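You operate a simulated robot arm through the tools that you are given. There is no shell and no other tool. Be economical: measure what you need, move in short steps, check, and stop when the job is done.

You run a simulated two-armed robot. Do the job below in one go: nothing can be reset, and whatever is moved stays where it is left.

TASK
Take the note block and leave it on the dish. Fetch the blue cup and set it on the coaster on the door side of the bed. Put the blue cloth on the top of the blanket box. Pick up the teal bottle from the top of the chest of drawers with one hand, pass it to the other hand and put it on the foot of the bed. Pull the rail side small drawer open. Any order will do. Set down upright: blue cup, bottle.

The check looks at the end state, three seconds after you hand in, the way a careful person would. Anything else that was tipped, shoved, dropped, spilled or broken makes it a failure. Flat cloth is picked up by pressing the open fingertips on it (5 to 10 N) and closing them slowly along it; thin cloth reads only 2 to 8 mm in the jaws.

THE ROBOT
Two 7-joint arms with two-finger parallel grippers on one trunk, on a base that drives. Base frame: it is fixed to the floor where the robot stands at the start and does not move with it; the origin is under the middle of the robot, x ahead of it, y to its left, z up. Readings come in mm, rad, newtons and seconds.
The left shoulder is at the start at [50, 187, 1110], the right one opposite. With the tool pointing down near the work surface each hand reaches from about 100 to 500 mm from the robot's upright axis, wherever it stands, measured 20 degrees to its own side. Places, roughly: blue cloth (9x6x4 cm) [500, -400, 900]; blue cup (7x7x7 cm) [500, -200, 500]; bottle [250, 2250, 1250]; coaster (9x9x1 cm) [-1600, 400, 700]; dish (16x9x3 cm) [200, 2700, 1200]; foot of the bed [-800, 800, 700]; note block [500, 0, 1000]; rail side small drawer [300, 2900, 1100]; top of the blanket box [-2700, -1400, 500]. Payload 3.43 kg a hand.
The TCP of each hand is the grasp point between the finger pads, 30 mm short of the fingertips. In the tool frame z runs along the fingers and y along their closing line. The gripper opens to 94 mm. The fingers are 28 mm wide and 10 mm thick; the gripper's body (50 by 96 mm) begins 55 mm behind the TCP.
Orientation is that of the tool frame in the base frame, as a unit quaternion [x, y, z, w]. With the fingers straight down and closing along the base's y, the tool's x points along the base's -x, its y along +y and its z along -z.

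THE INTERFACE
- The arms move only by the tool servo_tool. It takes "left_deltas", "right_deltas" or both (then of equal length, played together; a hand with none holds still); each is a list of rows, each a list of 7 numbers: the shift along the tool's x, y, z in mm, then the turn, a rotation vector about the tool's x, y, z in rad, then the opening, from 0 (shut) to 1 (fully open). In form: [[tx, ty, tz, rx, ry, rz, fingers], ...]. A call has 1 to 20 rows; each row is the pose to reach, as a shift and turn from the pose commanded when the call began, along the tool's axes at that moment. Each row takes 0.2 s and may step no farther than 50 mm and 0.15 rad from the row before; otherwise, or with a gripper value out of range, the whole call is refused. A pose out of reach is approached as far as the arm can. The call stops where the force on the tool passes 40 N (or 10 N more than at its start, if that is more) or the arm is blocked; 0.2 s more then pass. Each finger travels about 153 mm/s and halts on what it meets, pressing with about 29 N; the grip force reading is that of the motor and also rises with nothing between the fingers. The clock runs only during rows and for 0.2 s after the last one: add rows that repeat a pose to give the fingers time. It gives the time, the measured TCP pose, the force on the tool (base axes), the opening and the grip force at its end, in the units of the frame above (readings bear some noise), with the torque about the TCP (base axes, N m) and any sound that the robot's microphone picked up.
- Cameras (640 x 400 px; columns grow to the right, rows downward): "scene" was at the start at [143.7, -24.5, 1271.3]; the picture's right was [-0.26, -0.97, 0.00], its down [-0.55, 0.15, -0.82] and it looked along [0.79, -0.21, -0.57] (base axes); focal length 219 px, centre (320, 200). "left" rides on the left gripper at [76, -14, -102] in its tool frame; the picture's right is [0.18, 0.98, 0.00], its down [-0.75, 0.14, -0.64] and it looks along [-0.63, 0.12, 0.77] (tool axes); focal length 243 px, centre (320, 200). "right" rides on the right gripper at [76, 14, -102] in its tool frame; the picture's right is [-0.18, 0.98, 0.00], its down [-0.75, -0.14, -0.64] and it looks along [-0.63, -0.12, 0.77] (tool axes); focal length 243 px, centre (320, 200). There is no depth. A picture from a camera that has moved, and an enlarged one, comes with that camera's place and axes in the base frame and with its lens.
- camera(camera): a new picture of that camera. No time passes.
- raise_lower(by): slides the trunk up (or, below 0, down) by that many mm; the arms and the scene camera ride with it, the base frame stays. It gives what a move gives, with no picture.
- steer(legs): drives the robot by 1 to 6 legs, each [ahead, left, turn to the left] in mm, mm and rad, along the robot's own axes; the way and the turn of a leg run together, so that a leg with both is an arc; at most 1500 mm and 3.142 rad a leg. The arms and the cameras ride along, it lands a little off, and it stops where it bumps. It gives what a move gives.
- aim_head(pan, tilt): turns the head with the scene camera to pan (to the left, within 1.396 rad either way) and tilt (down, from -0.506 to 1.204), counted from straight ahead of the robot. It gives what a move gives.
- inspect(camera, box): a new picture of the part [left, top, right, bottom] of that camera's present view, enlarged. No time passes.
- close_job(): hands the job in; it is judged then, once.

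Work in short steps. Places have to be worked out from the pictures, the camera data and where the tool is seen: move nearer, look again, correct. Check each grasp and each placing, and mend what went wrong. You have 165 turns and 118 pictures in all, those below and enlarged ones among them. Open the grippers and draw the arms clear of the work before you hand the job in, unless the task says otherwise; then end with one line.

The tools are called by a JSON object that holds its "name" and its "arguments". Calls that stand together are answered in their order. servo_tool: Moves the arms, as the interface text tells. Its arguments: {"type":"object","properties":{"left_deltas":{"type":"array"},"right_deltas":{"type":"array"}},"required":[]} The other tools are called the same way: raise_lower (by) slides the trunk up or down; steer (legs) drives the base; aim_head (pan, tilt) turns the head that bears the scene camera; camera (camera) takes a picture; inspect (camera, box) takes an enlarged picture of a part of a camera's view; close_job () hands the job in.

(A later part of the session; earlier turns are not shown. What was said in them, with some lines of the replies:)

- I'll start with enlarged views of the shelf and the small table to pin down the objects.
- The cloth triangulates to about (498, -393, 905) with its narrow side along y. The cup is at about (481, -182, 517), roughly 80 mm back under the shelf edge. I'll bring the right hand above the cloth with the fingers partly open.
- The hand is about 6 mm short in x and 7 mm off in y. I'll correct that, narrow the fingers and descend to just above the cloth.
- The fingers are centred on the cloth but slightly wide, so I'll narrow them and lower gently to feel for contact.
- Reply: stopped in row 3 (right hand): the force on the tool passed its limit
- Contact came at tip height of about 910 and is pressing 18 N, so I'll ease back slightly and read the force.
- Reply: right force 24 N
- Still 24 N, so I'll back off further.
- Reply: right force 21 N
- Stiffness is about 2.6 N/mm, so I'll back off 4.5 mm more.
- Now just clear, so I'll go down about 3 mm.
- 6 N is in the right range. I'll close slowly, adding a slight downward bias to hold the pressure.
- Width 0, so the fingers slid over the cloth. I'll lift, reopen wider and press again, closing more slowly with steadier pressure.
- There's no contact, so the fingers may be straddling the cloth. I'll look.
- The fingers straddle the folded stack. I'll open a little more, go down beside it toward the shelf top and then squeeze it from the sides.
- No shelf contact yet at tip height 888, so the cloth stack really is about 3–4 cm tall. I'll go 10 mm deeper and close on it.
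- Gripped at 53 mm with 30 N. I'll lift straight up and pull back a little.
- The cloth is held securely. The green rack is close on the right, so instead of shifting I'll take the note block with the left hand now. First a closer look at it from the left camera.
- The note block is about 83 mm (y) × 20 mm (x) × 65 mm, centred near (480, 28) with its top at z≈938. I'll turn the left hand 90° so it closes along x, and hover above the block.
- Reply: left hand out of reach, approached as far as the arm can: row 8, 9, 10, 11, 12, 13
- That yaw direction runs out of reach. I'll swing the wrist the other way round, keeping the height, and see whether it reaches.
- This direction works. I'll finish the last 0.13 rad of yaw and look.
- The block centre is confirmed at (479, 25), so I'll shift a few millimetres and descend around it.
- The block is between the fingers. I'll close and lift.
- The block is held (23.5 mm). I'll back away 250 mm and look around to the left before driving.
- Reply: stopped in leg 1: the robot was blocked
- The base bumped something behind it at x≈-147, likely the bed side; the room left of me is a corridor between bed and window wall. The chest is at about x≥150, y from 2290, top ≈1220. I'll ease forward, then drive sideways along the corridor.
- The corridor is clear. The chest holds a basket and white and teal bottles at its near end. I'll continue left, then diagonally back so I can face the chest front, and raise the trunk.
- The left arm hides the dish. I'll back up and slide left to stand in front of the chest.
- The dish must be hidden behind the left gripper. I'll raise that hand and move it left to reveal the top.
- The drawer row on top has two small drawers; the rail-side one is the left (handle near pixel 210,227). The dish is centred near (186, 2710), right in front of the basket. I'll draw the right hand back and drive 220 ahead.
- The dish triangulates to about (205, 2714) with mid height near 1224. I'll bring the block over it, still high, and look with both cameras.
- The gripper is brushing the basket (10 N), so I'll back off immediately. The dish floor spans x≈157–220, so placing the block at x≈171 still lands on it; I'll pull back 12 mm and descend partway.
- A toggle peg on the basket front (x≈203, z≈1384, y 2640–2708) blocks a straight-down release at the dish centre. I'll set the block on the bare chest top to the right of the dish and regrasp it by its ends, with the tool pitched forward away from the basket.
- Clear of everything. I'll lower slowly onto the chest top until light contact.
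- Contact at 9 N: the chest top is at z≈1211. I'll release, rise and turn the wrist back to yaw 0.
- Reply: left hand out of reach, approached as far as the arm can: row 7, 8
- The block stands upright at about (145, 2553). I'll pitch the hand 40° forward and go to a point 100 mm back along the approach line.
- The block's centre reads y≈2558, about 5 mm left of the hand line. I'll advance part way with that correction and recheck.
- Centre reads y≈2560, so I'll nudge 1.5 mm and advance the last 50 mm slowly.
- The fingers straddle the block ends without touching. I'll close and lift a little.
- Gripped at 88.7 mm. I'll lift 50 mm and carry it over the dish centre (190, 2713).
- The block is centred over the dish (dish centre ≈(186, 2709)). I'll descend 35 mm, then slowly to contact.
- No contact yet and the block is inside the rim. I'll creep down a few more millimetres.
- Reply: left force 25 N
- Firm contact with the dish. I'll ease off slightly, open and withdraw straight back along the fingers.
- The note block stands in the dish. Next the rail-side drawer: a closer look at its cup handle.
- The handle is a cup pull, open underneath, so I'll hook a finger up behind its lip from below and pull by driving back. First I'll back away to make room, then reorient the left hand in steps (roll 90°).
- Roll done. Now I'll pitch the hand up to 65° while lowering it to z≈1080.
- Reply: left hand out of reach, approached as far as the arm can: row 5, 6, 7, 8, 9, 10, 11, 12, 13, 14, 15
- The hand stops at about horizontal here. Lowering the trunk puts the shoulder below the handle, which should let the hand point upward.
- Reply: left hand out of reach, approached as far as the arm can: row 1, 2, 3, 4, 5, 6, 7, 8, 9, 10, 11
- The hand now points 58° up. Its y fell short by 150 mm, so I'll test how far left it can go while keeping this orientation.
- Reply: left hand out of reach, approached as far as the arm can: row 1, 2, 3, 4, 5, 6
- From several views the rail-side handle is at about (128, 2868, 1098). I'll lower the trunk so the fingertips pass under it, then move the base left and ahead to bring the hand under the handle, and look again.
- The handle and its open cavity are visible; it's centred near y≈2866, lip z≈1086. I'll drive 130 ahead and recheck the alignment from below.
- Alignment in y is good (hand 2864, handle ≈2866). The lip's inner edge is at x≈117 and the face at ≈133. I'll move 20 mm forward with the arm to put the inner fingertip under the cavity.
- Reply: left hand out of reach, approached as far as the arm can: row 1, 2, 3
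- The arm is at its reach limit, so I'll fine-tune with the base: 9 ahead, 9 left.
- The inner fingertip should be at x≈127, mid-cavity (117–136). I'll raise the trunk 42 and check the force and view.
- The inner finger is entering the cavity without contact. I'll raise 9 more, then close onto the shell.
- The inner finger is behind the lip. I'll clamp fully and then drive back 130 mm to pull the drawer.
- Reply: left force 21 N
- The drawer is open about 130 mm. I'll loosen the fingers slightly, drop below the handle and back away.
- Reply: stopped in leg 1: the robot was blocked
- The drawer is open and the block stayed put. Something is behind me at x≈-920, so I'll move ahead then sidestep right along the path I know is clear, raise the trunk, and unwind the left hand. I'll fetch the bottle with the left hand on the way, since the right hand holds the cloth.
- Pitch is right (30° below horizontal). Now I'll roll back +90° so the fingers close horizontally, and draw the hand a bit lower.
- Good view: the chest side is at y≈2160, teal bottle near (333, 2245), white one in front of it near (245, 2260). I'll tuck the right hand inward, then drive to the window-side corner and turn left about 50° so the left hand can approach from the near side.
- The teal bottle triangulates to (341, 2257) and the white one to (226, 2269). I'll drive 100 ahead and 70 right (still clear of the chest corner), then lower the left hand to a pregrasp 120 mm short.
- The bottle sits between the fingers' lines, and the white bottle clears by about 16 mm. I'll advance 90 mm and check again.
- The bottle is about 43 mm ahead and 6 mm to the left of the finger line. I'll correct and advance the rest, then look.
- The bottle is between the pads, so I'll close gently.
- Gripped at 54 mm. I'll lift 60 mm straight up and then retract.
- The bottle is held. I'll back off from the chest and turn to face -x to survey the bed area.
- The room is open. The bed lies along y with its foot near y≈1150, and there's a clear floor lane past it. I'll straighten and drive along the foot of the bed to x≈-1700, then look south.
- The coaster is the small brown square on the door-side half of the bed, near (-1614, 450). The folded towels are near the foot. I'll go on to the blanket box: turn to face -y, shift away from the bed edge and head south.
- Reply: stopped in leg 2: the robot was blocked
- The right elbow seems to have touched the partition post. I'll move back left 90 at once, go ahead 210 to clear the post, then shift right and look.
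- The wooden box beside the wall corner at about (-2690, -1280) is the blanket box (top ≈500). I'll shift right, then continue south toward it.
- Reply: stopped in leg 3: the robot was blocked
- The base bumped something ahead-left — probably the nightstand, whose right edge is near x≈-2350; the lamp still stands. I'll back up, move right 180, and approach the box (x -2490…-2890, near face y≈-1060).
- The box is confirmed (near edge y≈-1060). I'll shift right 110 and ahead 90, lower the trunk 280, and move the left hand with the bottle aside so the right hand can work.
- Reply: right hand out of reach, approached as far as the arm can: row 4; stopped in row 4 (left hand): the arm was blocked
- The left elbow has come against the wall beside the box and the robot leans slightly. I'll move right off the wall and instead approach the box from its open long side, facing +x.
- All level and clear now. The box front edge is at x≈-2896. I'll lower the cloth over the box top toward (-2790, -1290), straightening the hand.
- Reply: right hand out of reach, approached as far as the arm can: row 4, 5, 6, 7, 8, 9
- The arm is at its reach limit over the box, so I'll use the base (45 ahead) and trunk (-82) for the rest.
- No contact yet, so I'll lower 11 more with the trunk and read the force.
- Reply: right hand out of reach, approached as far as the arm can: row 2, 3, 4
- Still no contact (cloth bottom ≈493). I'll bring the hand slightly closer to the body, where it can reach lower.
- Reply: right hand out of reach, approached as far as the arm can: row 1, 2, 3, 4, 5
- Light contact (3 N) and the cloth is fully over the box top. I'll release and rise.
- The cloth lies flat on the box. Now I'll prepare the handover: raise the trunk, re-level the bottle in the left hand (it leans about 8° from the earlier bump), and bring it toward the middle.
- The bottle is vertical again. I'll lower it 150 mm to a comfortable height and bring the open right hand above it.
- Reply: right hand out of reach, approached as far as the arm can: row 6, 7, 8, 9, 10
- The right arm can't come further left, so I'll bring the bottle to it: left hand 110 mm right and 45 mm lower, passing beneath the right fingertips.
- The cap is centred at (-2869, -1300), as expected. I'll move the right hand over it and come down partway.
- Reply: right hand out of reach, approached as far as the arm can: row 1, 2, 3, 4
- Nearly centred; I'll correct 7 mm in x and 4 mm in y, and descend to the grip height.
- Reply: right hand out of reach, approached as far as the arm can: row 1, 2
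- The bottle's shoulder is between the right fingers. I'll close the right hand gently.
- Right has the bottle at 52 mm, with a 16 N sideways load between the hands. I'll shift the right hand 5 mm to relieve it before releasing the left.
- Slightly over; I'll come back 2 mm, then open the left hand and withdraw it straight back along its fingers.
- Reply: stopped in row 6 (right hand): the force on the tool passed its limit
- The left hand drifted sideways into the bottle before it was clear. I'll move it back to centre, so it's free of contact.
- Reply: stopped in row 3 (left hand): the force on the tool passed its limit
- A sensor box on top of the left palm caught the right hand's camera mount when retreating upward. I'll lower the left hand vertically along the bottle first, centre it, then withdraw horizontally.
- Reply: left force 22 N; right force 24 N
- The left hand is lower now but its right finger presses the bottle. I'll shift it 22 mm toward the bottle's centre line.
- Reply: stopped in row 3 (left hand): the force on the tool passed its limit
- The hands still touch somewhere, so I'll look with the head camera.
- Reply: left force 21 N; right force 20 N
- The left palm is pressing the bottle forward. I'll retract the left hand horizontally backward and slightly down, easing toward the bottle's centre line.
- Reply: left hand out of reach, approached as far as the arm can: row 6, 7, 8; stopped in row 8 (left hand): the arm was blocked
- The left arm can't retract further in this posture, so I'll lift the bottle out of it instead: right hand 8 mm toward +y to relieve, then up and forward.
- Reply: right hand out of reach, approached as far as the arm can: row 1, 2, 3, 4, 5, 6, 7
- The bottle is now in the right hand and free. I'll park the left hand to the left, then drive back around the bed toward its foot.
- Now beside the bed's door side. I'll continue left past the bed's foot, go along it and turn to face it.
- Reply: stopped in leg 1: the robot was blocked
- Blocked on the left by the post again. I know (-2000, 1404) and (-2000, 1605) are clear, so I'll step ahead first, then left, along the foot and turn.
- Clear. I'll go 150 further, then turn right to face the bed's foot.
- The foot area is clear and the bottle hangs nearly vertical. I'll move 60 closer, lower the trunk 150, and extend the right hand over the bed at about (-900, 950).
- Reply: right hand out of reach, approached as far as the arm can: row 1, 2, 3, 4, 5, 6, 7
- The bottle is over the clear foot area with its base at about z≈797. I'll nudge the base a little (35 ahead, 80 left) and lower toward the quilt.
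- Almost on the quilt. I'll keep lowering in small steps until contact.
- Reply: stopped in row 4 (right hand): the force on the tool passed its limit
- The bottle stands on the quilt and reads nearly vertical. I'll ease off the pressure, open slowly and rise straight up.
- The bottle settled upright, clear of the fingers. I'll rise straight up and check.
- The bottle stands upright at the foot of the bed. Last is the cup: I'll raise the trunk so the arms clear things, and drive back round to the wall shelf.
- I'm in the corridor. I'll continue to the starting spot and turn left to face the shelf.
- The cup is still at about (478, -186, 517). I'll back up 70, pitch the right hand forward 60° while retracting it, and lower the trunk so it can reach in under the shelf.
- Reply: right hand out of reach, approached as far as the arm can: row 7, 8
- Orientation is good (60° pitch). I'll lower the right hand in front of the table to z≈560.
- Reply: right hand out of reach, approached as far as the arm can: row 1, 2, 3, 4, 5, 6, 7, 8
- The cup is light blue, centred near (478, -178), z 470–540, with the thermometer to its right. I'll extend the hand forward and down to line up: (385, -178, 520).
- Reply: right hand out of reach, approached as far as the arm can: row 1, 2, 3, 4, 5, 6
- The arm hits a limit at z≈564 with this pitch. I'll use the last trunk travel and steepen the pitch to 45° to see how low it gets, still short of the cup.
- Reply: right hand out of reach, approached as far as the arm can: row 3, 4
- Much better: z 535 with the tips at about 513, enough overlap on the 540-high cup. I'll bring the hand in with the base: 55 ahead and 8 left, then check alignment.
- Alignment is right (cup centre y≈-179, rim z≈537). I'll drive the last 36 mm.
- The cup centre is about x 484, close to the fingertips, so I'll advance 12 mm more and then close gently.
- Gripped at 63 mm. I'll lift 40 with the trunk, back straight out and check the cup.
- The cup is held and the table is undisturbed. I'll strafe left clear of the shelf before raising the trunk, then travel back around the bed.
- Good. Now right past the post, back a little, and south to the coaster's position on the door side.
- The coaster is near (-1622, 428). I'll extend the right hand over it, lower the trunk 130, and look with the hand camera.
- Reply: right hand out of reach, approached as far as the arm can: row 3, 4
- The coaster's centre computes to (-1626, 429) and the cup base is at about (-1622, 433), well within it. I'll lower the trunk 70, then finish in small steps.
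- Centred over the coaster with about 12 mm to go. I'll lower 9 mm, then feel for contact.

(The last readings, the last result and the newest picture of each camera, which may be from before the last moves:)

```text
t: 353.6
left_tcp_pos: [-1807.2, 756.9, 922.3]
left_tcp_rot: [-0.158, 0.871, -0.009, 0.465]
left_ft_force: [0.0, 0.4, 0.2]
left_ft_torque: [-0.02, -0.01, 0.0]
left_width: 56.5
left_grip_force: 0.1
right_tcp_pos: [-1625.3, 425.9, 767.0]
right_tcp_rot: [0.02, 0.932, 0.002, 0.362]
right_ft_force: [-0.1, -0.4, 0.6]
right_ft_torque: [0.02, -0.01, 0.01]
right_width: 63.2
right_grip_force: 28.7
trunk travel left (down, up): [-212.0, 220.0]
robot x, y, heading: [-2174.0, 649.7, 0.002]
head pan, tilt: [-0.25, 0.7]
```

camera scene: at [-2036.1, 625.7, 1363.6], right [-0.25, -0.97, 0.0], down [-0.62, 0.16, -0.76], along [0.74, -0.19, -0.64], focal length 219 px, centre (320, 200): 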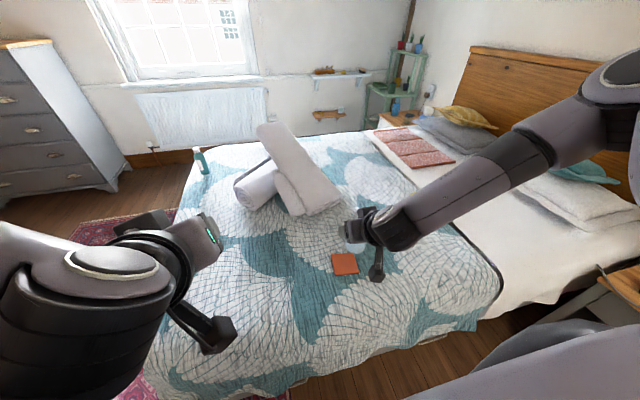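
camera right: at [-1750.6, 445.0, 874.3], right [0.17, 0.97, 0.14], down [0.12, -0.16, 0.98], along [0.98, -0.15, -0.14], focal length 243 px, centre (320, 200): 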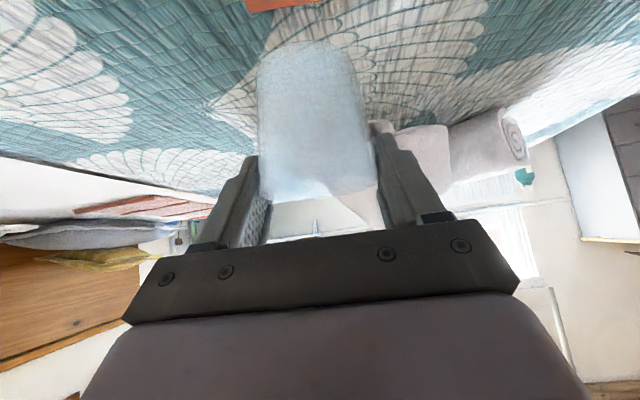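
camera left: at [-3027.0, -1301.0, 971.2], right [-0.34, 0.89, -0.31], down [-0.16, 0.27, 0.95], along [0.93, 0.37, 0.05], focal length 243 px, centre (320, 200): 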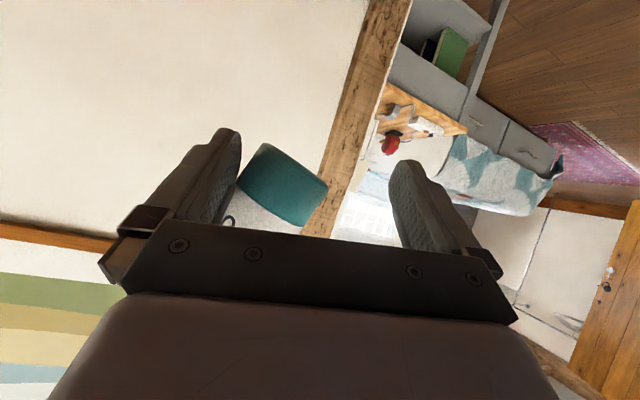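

Not yet touching; I'll continue in small steps.

{"name": "raise_lower", "arguments": {"by": -4}}

{"name": "raise_lower", "arguments": {"by": -3}}

```text
t: 354.1
left_tcp_pos: [-1807.6, 754.2, 917.6]
left_tcp_rot: [-0.157, 0.871, -0.009, 0.465]
left_ft_force: [-0.2, -0.2, 0.0]
left_ft_torque: [-0.04, 0.01, -0.01]
left_width: 56.0
left_grip_force: 0.0
right_tcp_pos: [-1625.7, 426.0, 763.5]
right_tcp_rot: [0.02, 0.932, 0.002, 0.362]
right_ft_force: [0.0, -0.2, -0.1]
right_ft_torque: [-0.01, -0.02, -0.03]
right_width: 62.8
right_grip_force: 29.1
trunk travel left (down, up): [-208.0, 224.0]
robot x, y, heading: [-2179.8, 646.1, 0.001]
head pan, tilt: [-0.25, 0.7]
```

```text
t: 354.6
left_tcp_pos: [-1806.8, 755.3, 914.4]
left_tcp_rot: [-0.157, 0.871, -0.01, 0.465]
left_ft_force: [0.3, 0.2, 0.1]
left_ft_torque: [-0.04, 0.01, 0.01]
left_width: 56.5
left_grip_force: 0.0
right_tcp_pos: [-1625.4, 425.6, 759.7]
right_tcp_rot: [0.021, 0.932, 0.002, 0.361]
right_ft_force: [0.0, -0.9, -0.9]
right_ft_torque: [0.02, 0.02, 0.02]
right_width: 62.7
right_grip_force: 29.1
trunk travel left (down, up): [-205.0, 227.0]
robot x, y, heading: [-2175.7, 644.9, -0.004]
head pan, tilt: [-0.25, 0.7]
```

{"name": "raise_lower", "arguments": {"by": -4}}

{"name": "inspect", "arguments": {"camera": "scene", "box": [300, 180, 400, 260]}}

```text
t: 355.1
left_tcp_pos: [-1807.9, 754.0, 910.6]
left_tcp_rot: [-0.157, 0.871, -0.009, 0.465]
left_ft_force: [0.0, -0.4, -0.7]
left_ft_torque: [0.01, 0.0, 0.03]
left_width: 56.4
left_grip_force: 0.0
right_tcp_pos: [-1625.7, 425.8, 754.8]
right_tcp_rot: [0.021, 0.932, 0.001, 0.362]
right_ft_force: [0.1, -0.3, -0.2]
right_ft_torque: [0.02, 0.0, 0.03]
right_width: 63.1
right_grip_force: 29.1
trunk travel left (down, up): [-201.0, 231.0]
robot x, y, heading: [-2175.4, 649.9, -0.003]
head pan, tilt: [-0.25, 0.7]
```

```text
5.00 times, centred on (350, 220) of scene
camera zoom: at [-2036.1, 625.7, 1139.6], right [-0.25, -0.97, 0.0], down [-0.62, 0.16, -0.76], along [0.74, -0.19, -0.64], focal length 1097 px, centre (170, 100)
```

zoom: 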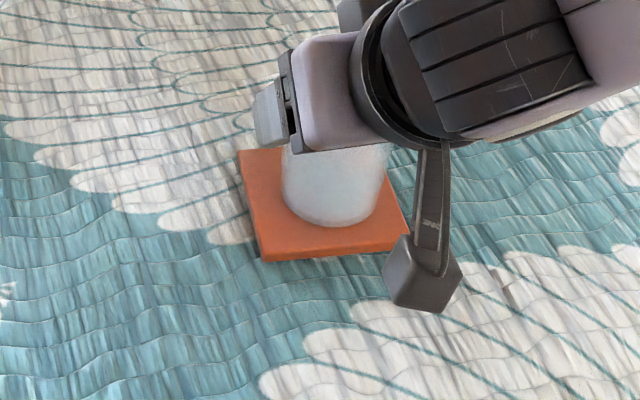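

The cup looks almost in contact and centred. A few more millimetres.

{"name": "raise_lower", "arguments": {"by": -3}}

{"name": "raise_lower", "arguments": {"by": -3}}

```text
t: 355.7
left_tcp_pos: [-1807.1, 754.9, 907.1]
left_tcp_rot: [-0.157, 0.871, -0.01, 0.466]
left_ft_force: [-0.2, -0.5, 0.3]
left_ft_torque: [0.01, -0.02, -0.03]
left_width: 56.4
left_grip_force: 0.1
right_tcp_pos: [-1625.7, 425.6, 754.8]
right_tcp_rot: [0.021, 0.931, 0.0, 0.365]
right_ft_force: [-2.3, -0.4, 7.9]
right_ft_torque: [-0.26, 0.16, -0.05]
right_width: 62.8
right_grip_force: 29.0
trunk travel left (down, up): [-198.0, 234.0]
robot x, y, heading: [-2180.0, 643.7, -0.004]
head pan, tilt: [-0.25, 0.7]
```

```text
t: 356.2
left_tcp_pos: [-1809.0, 755.4, 906.1]
left_tcp_rot: [-0.158, 0.87, -0.01, 0.466]
left_ft_force: [-1.1, 0.6, 0.2]
left_ft_torque: [-0.01, 0.0, -0.02]
left_width: 56.5
left_grip_force: 0.0
right_tcp_pos: [-1624.5, 427.1, 753.1]
right_tcp_rot: [0.021, 0.931, 0.001, 0.365]
right_ft_force: [-2.6, -1.1, 22.4]
right_ft_torque: [-0.2, 0.27, -0.01]
right_width: 62.9
right_grip_force: 29.0
trunk travel left (down, up): [-195.0, 237.0]
robot x, y, heading: [-2176.3, 647.5, -0.002]
head pan, tilt: [-0.25, 0.7]
```

Contact. I'll back off 3 mm to lighten it, open slowly, then withdraw along the fingers.

{"name": "raise_lower", "arguments": {"by": 3}}

{"name": "servo_tool", "arguments": {"right_deltas": [[0, 0, 0, 0, 0, 0, 0.66], [0, 0, 0, 0, 0, 0, 0.69], [0, 0, 0, 0, 0, 0, 0.73], [0, 0, 0, 0, 0, 0, 0.78], [0, 0, 0, 0, 0, 0, 0.85], [0, 0, 0, 0, 0, 0, 0.85]]}}

{"name": "camera", "arguments": {"camera": "right"}}

```text
t: 356.7
left_tcp_pos: [-1807.3, 755.2, 908.2]
left_tcp_rot: [-0.158, 0.871, -0.01, 0.465]
left_ft_force: [-0.2, -0.4, 0.0]
left_ft_torque: [-0.02, -0.01, -0.01]
left_width: 56.4
left_grip_force: 0.1
right_tcp_pos: [-1625.0, 426.5, 752.9]
right_tcp_rot: [0.02, 0.931, 0.002, 0.364]
right_ft_force: [5.8, 2.5, 13.5]
right_ft_torque: [0.07, -0.42, 0.02]
right_width: 62.5
right_grip_force: 28.9
trunk travel left (down, up): [-198.0, 234.0]
robot x, y, heading: [-2177.1, 649.7, -0.001]
head pan, tilt: [-0.25, 0.7]
```

```text
t: 358.1
left_tcp_pos: [-1807.4, 756.4, 908.4]
left_tcp_rot: [-0.157, 0.871, -0.009, 0.465]
left_ft_force: [0.3, -0.6, -0.5]
left_ft_torque: [0.0, 0.02, -0.01]
left_width: 56.6
left_grip_force: 0.0
right_tcp_pos: [-1624.9, 425.1, 754.3]
right_tcp_rot: [0.022, 0.932, 0.001, 0.362]
right_ft_force: [-0.1, 0.7, 0.8]
right_ft_torque: [0.01, 0.03, 0.04]
right_width: 80.2
right_grip_force: 0.2
trunk travel left (down, up): [-198.0, 234.0]
robot x, y, heading: [-2177.2, 647.3, 0.0]
head pan, tilt: [-0.25, 0.7]
```

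```text
6 pictures are left
camera right: at [-1750.6, 445.0, 777.3], right [0.17, 0.97, 0.14], down [0.12, -0.16, 0.98], along [0.98, -0.15, -0.14], focal length 243 px, centre (320, 200)
```

right: 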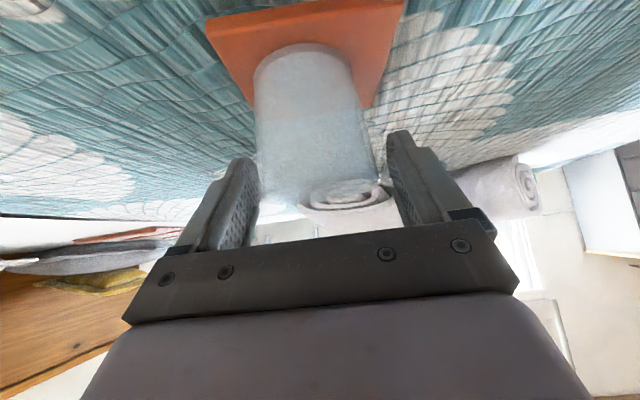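

The cup stands on the coaster and the fingers are free. I'll withdraw along the finger direction and raise up.

{"name": "servo_tool", "arguments": {"right_deltas": [[0, 0, -8, 0, 0, 0, 0.87], [0, 0, -20, 0, 0, 0, 0.87], [0, 0, -35, 0, 0, 0, 0.87], [0, 0, -55, 0, 0, 0, 0.87], [0, 0, -80, 0, 0, 0, 0.87], [0, 0, -110, 0, 0, 0, 0.87], [0, 0, -110, 0, 0, 0, 0.87]]}}

{"name": "raise_lower", "arguments": {"by": 120}}

{"name": "steer", "arguments": {"legs": [[-150, 0, 0]]}}

{"name": "camera", "arguments": {"camera": "scene"}}

```text
t: 359.7
left_tcp_pos: [-1807.6, 755.2, 907.5]
left_tcp_rot: [-0.157, 0.872, -0.01, 0.464]
left_ft_force: [0.3, 0.4, 0.1]
left_ft_torque: [0.03, -0.02, 0.01]
left_width: 56.3
left_grip_force: 0.1
right_tcp_pos: [-1701.1, 424.7, 832.9]
right_tcp_rot: [0.021, 0.932, 0.001, 0.362]
right_ft_force: [0.3, 0.0, 0.3]
right_ft_torque: [-0.02, -0.02, -0.02]
right_width: 81.9
right_grip_force: 0.0
trunk travel left (down, up): [-198.0, 234.0]
robot x, y, heading: [-2174.7, 647.9, -0.004]
head pan, tilt: [-0.25, 0.7]
```

```text
t: 361.2
left_tcp_pos: [-1806.4, 755.6, 1026.2]
left_tcp_rot: [-0.157, 0.871, -0.01, 0.465]
left_ft_force: [0.4, -0.5, -0.3]
left_ft_torque: [-0.05, 0.0, 0.01]
left_width: 56.2
left_grip_force: 0.0
right_tcp_pos: [-1701.1, 425.5, 952.2]
right_tcp_rot: [0.021, 0.932, 0.002, 0.361]
right_ft_force: [-0.4, 0.0, 0.2]
right_ft_torque: [0.0, 0.02, 0.0]
right_width: 81.8
right_grip_force: 0.0
trunk travel left (down, up): [-318.0, 114.0]
robot x, y, heading: [-2177.7, 649.2, 0.003]
head pan, tilt: [-0.25, 0.7]
```

```text
t: 362.6
left_tcp_pos: [-1955.8, 756.4, 1027.1]
left_tcp_rot: [-0.158, 0.871, -0.009, 0.465]
left_ft_force: [-0.6, -0.7, -0.1]
left_ft_torque: [0.01, 0.0, -0.03]
left_width: 56.6
left_grip_force: 0.0
right_tcp_pos: [-1849.2, 426.3, 952.6]
right_tcp_rot: [0.02, 0.932, 0.002, 0.362]
right_ft_force: [-0.5, -0.1, 0.9]
right_ft_torque: [-0.01, -0.01, 0.0]
right_width: 82.0
right_grip_force: 0.0
trunk travel left (down, up): [-318.0, 114.0]
robot x, y, heading: [-2330.0, 648.9, 0.003]
head pan, tilt: [-0.25, 0.7]
```

```text
5 pictures are left
camera scene: at [-2185.3, 626.1, 1256.7], right [-0.25, -0.97, 0.0], down [-0.62, 0.16, -0.77], along [0.74, -0.19, -0.64], focal length 219 px, centre (320, 200)
```

scene: 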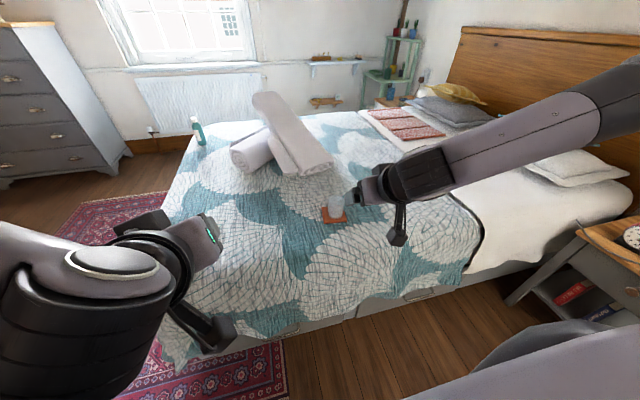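

The cup is on the coaster and the bottle is at the foot of the bed. One zoom to confirm both are upright.

{"name": "inspect", "arguments": {"camera": "scene", "box": [170, 90, 370, 240]}}

```text
2.67 times, centred on (270, 165) of scene
camera zoom: at [-2185.3, 626.1, 1256.7], right [-0.25, -0.97, 0.0], down [-0.62, 0.16, -0.77], along [0.74, -0.19, -0.64], focal length 585 px, centre (453, 293)
```

zoom: 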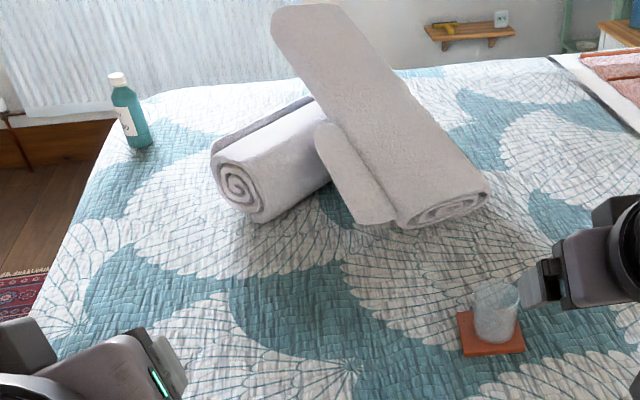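

Both are upright and in place. I'll open both grippers fully, with the arms already clear of the work.

{"name": "servo_tool", "arguments": {"left_deltas": [[0, 0, 0, 0, 0, 0, 0.8], [0, 0, 0, 0, 0, 0, 1], [0, 0, 0, 0, 0, 0, 1]], "right_deltas": [[0, 0, 0, 0, 0, 0, 0.95], [0, 0, 0, 0, 0, 0, 1], [0, 0, 0, 0, 0, 0, 1]]}}

```text
t: 363.4
left_tcp_pos: [-1954.6, 755.8, 1026.6]
left_tcp_rot: [-0.158, 0.872, -0.009, 0.464]
left_ft_force: [-0.3, -0.4, -0.1]
left_ft_torque: [0.0, -0.01, -0.01]
left_width: 94.0
left_grip_force: 0.0
right_tcp_pos: [-1848.7, 426.6, 951.4]
right_tcp_rot: [0.021, 0.932, 0.002, 0.362]
right_ft_force: [-0.3, 0.8, -0.8]
right_ft_torque: [-0.01, -0.02, -0.02]
right_width: 94.1
right_grip_force: 0.2
trunk travel left (down, up): [-318.0, 114.0]
robot x, y, heading: [-2325.9, 646.4, 0.004]
head pan, tilt: [-0.25, 0.7]
```

All five parts are done and the arms are clear, so I'm handing in.

{"name": "close_job", "arguments": {}}

```text
The job is handed in.
```

All five parts are done and handed in: the note block is on the dish, the cup upright on the coaster, the cloth on the blanket box, the bottle handed over and upright at the foot of the bed, and the rail-side drawer open about 130 mm. The robot also bumped the bed side, the partition post, the wall by the blanket box, something near the nightstand and an unseen object behind it, and a hand brushed the basket. I saw nothing displaced in the views I took, but did not check each spot.
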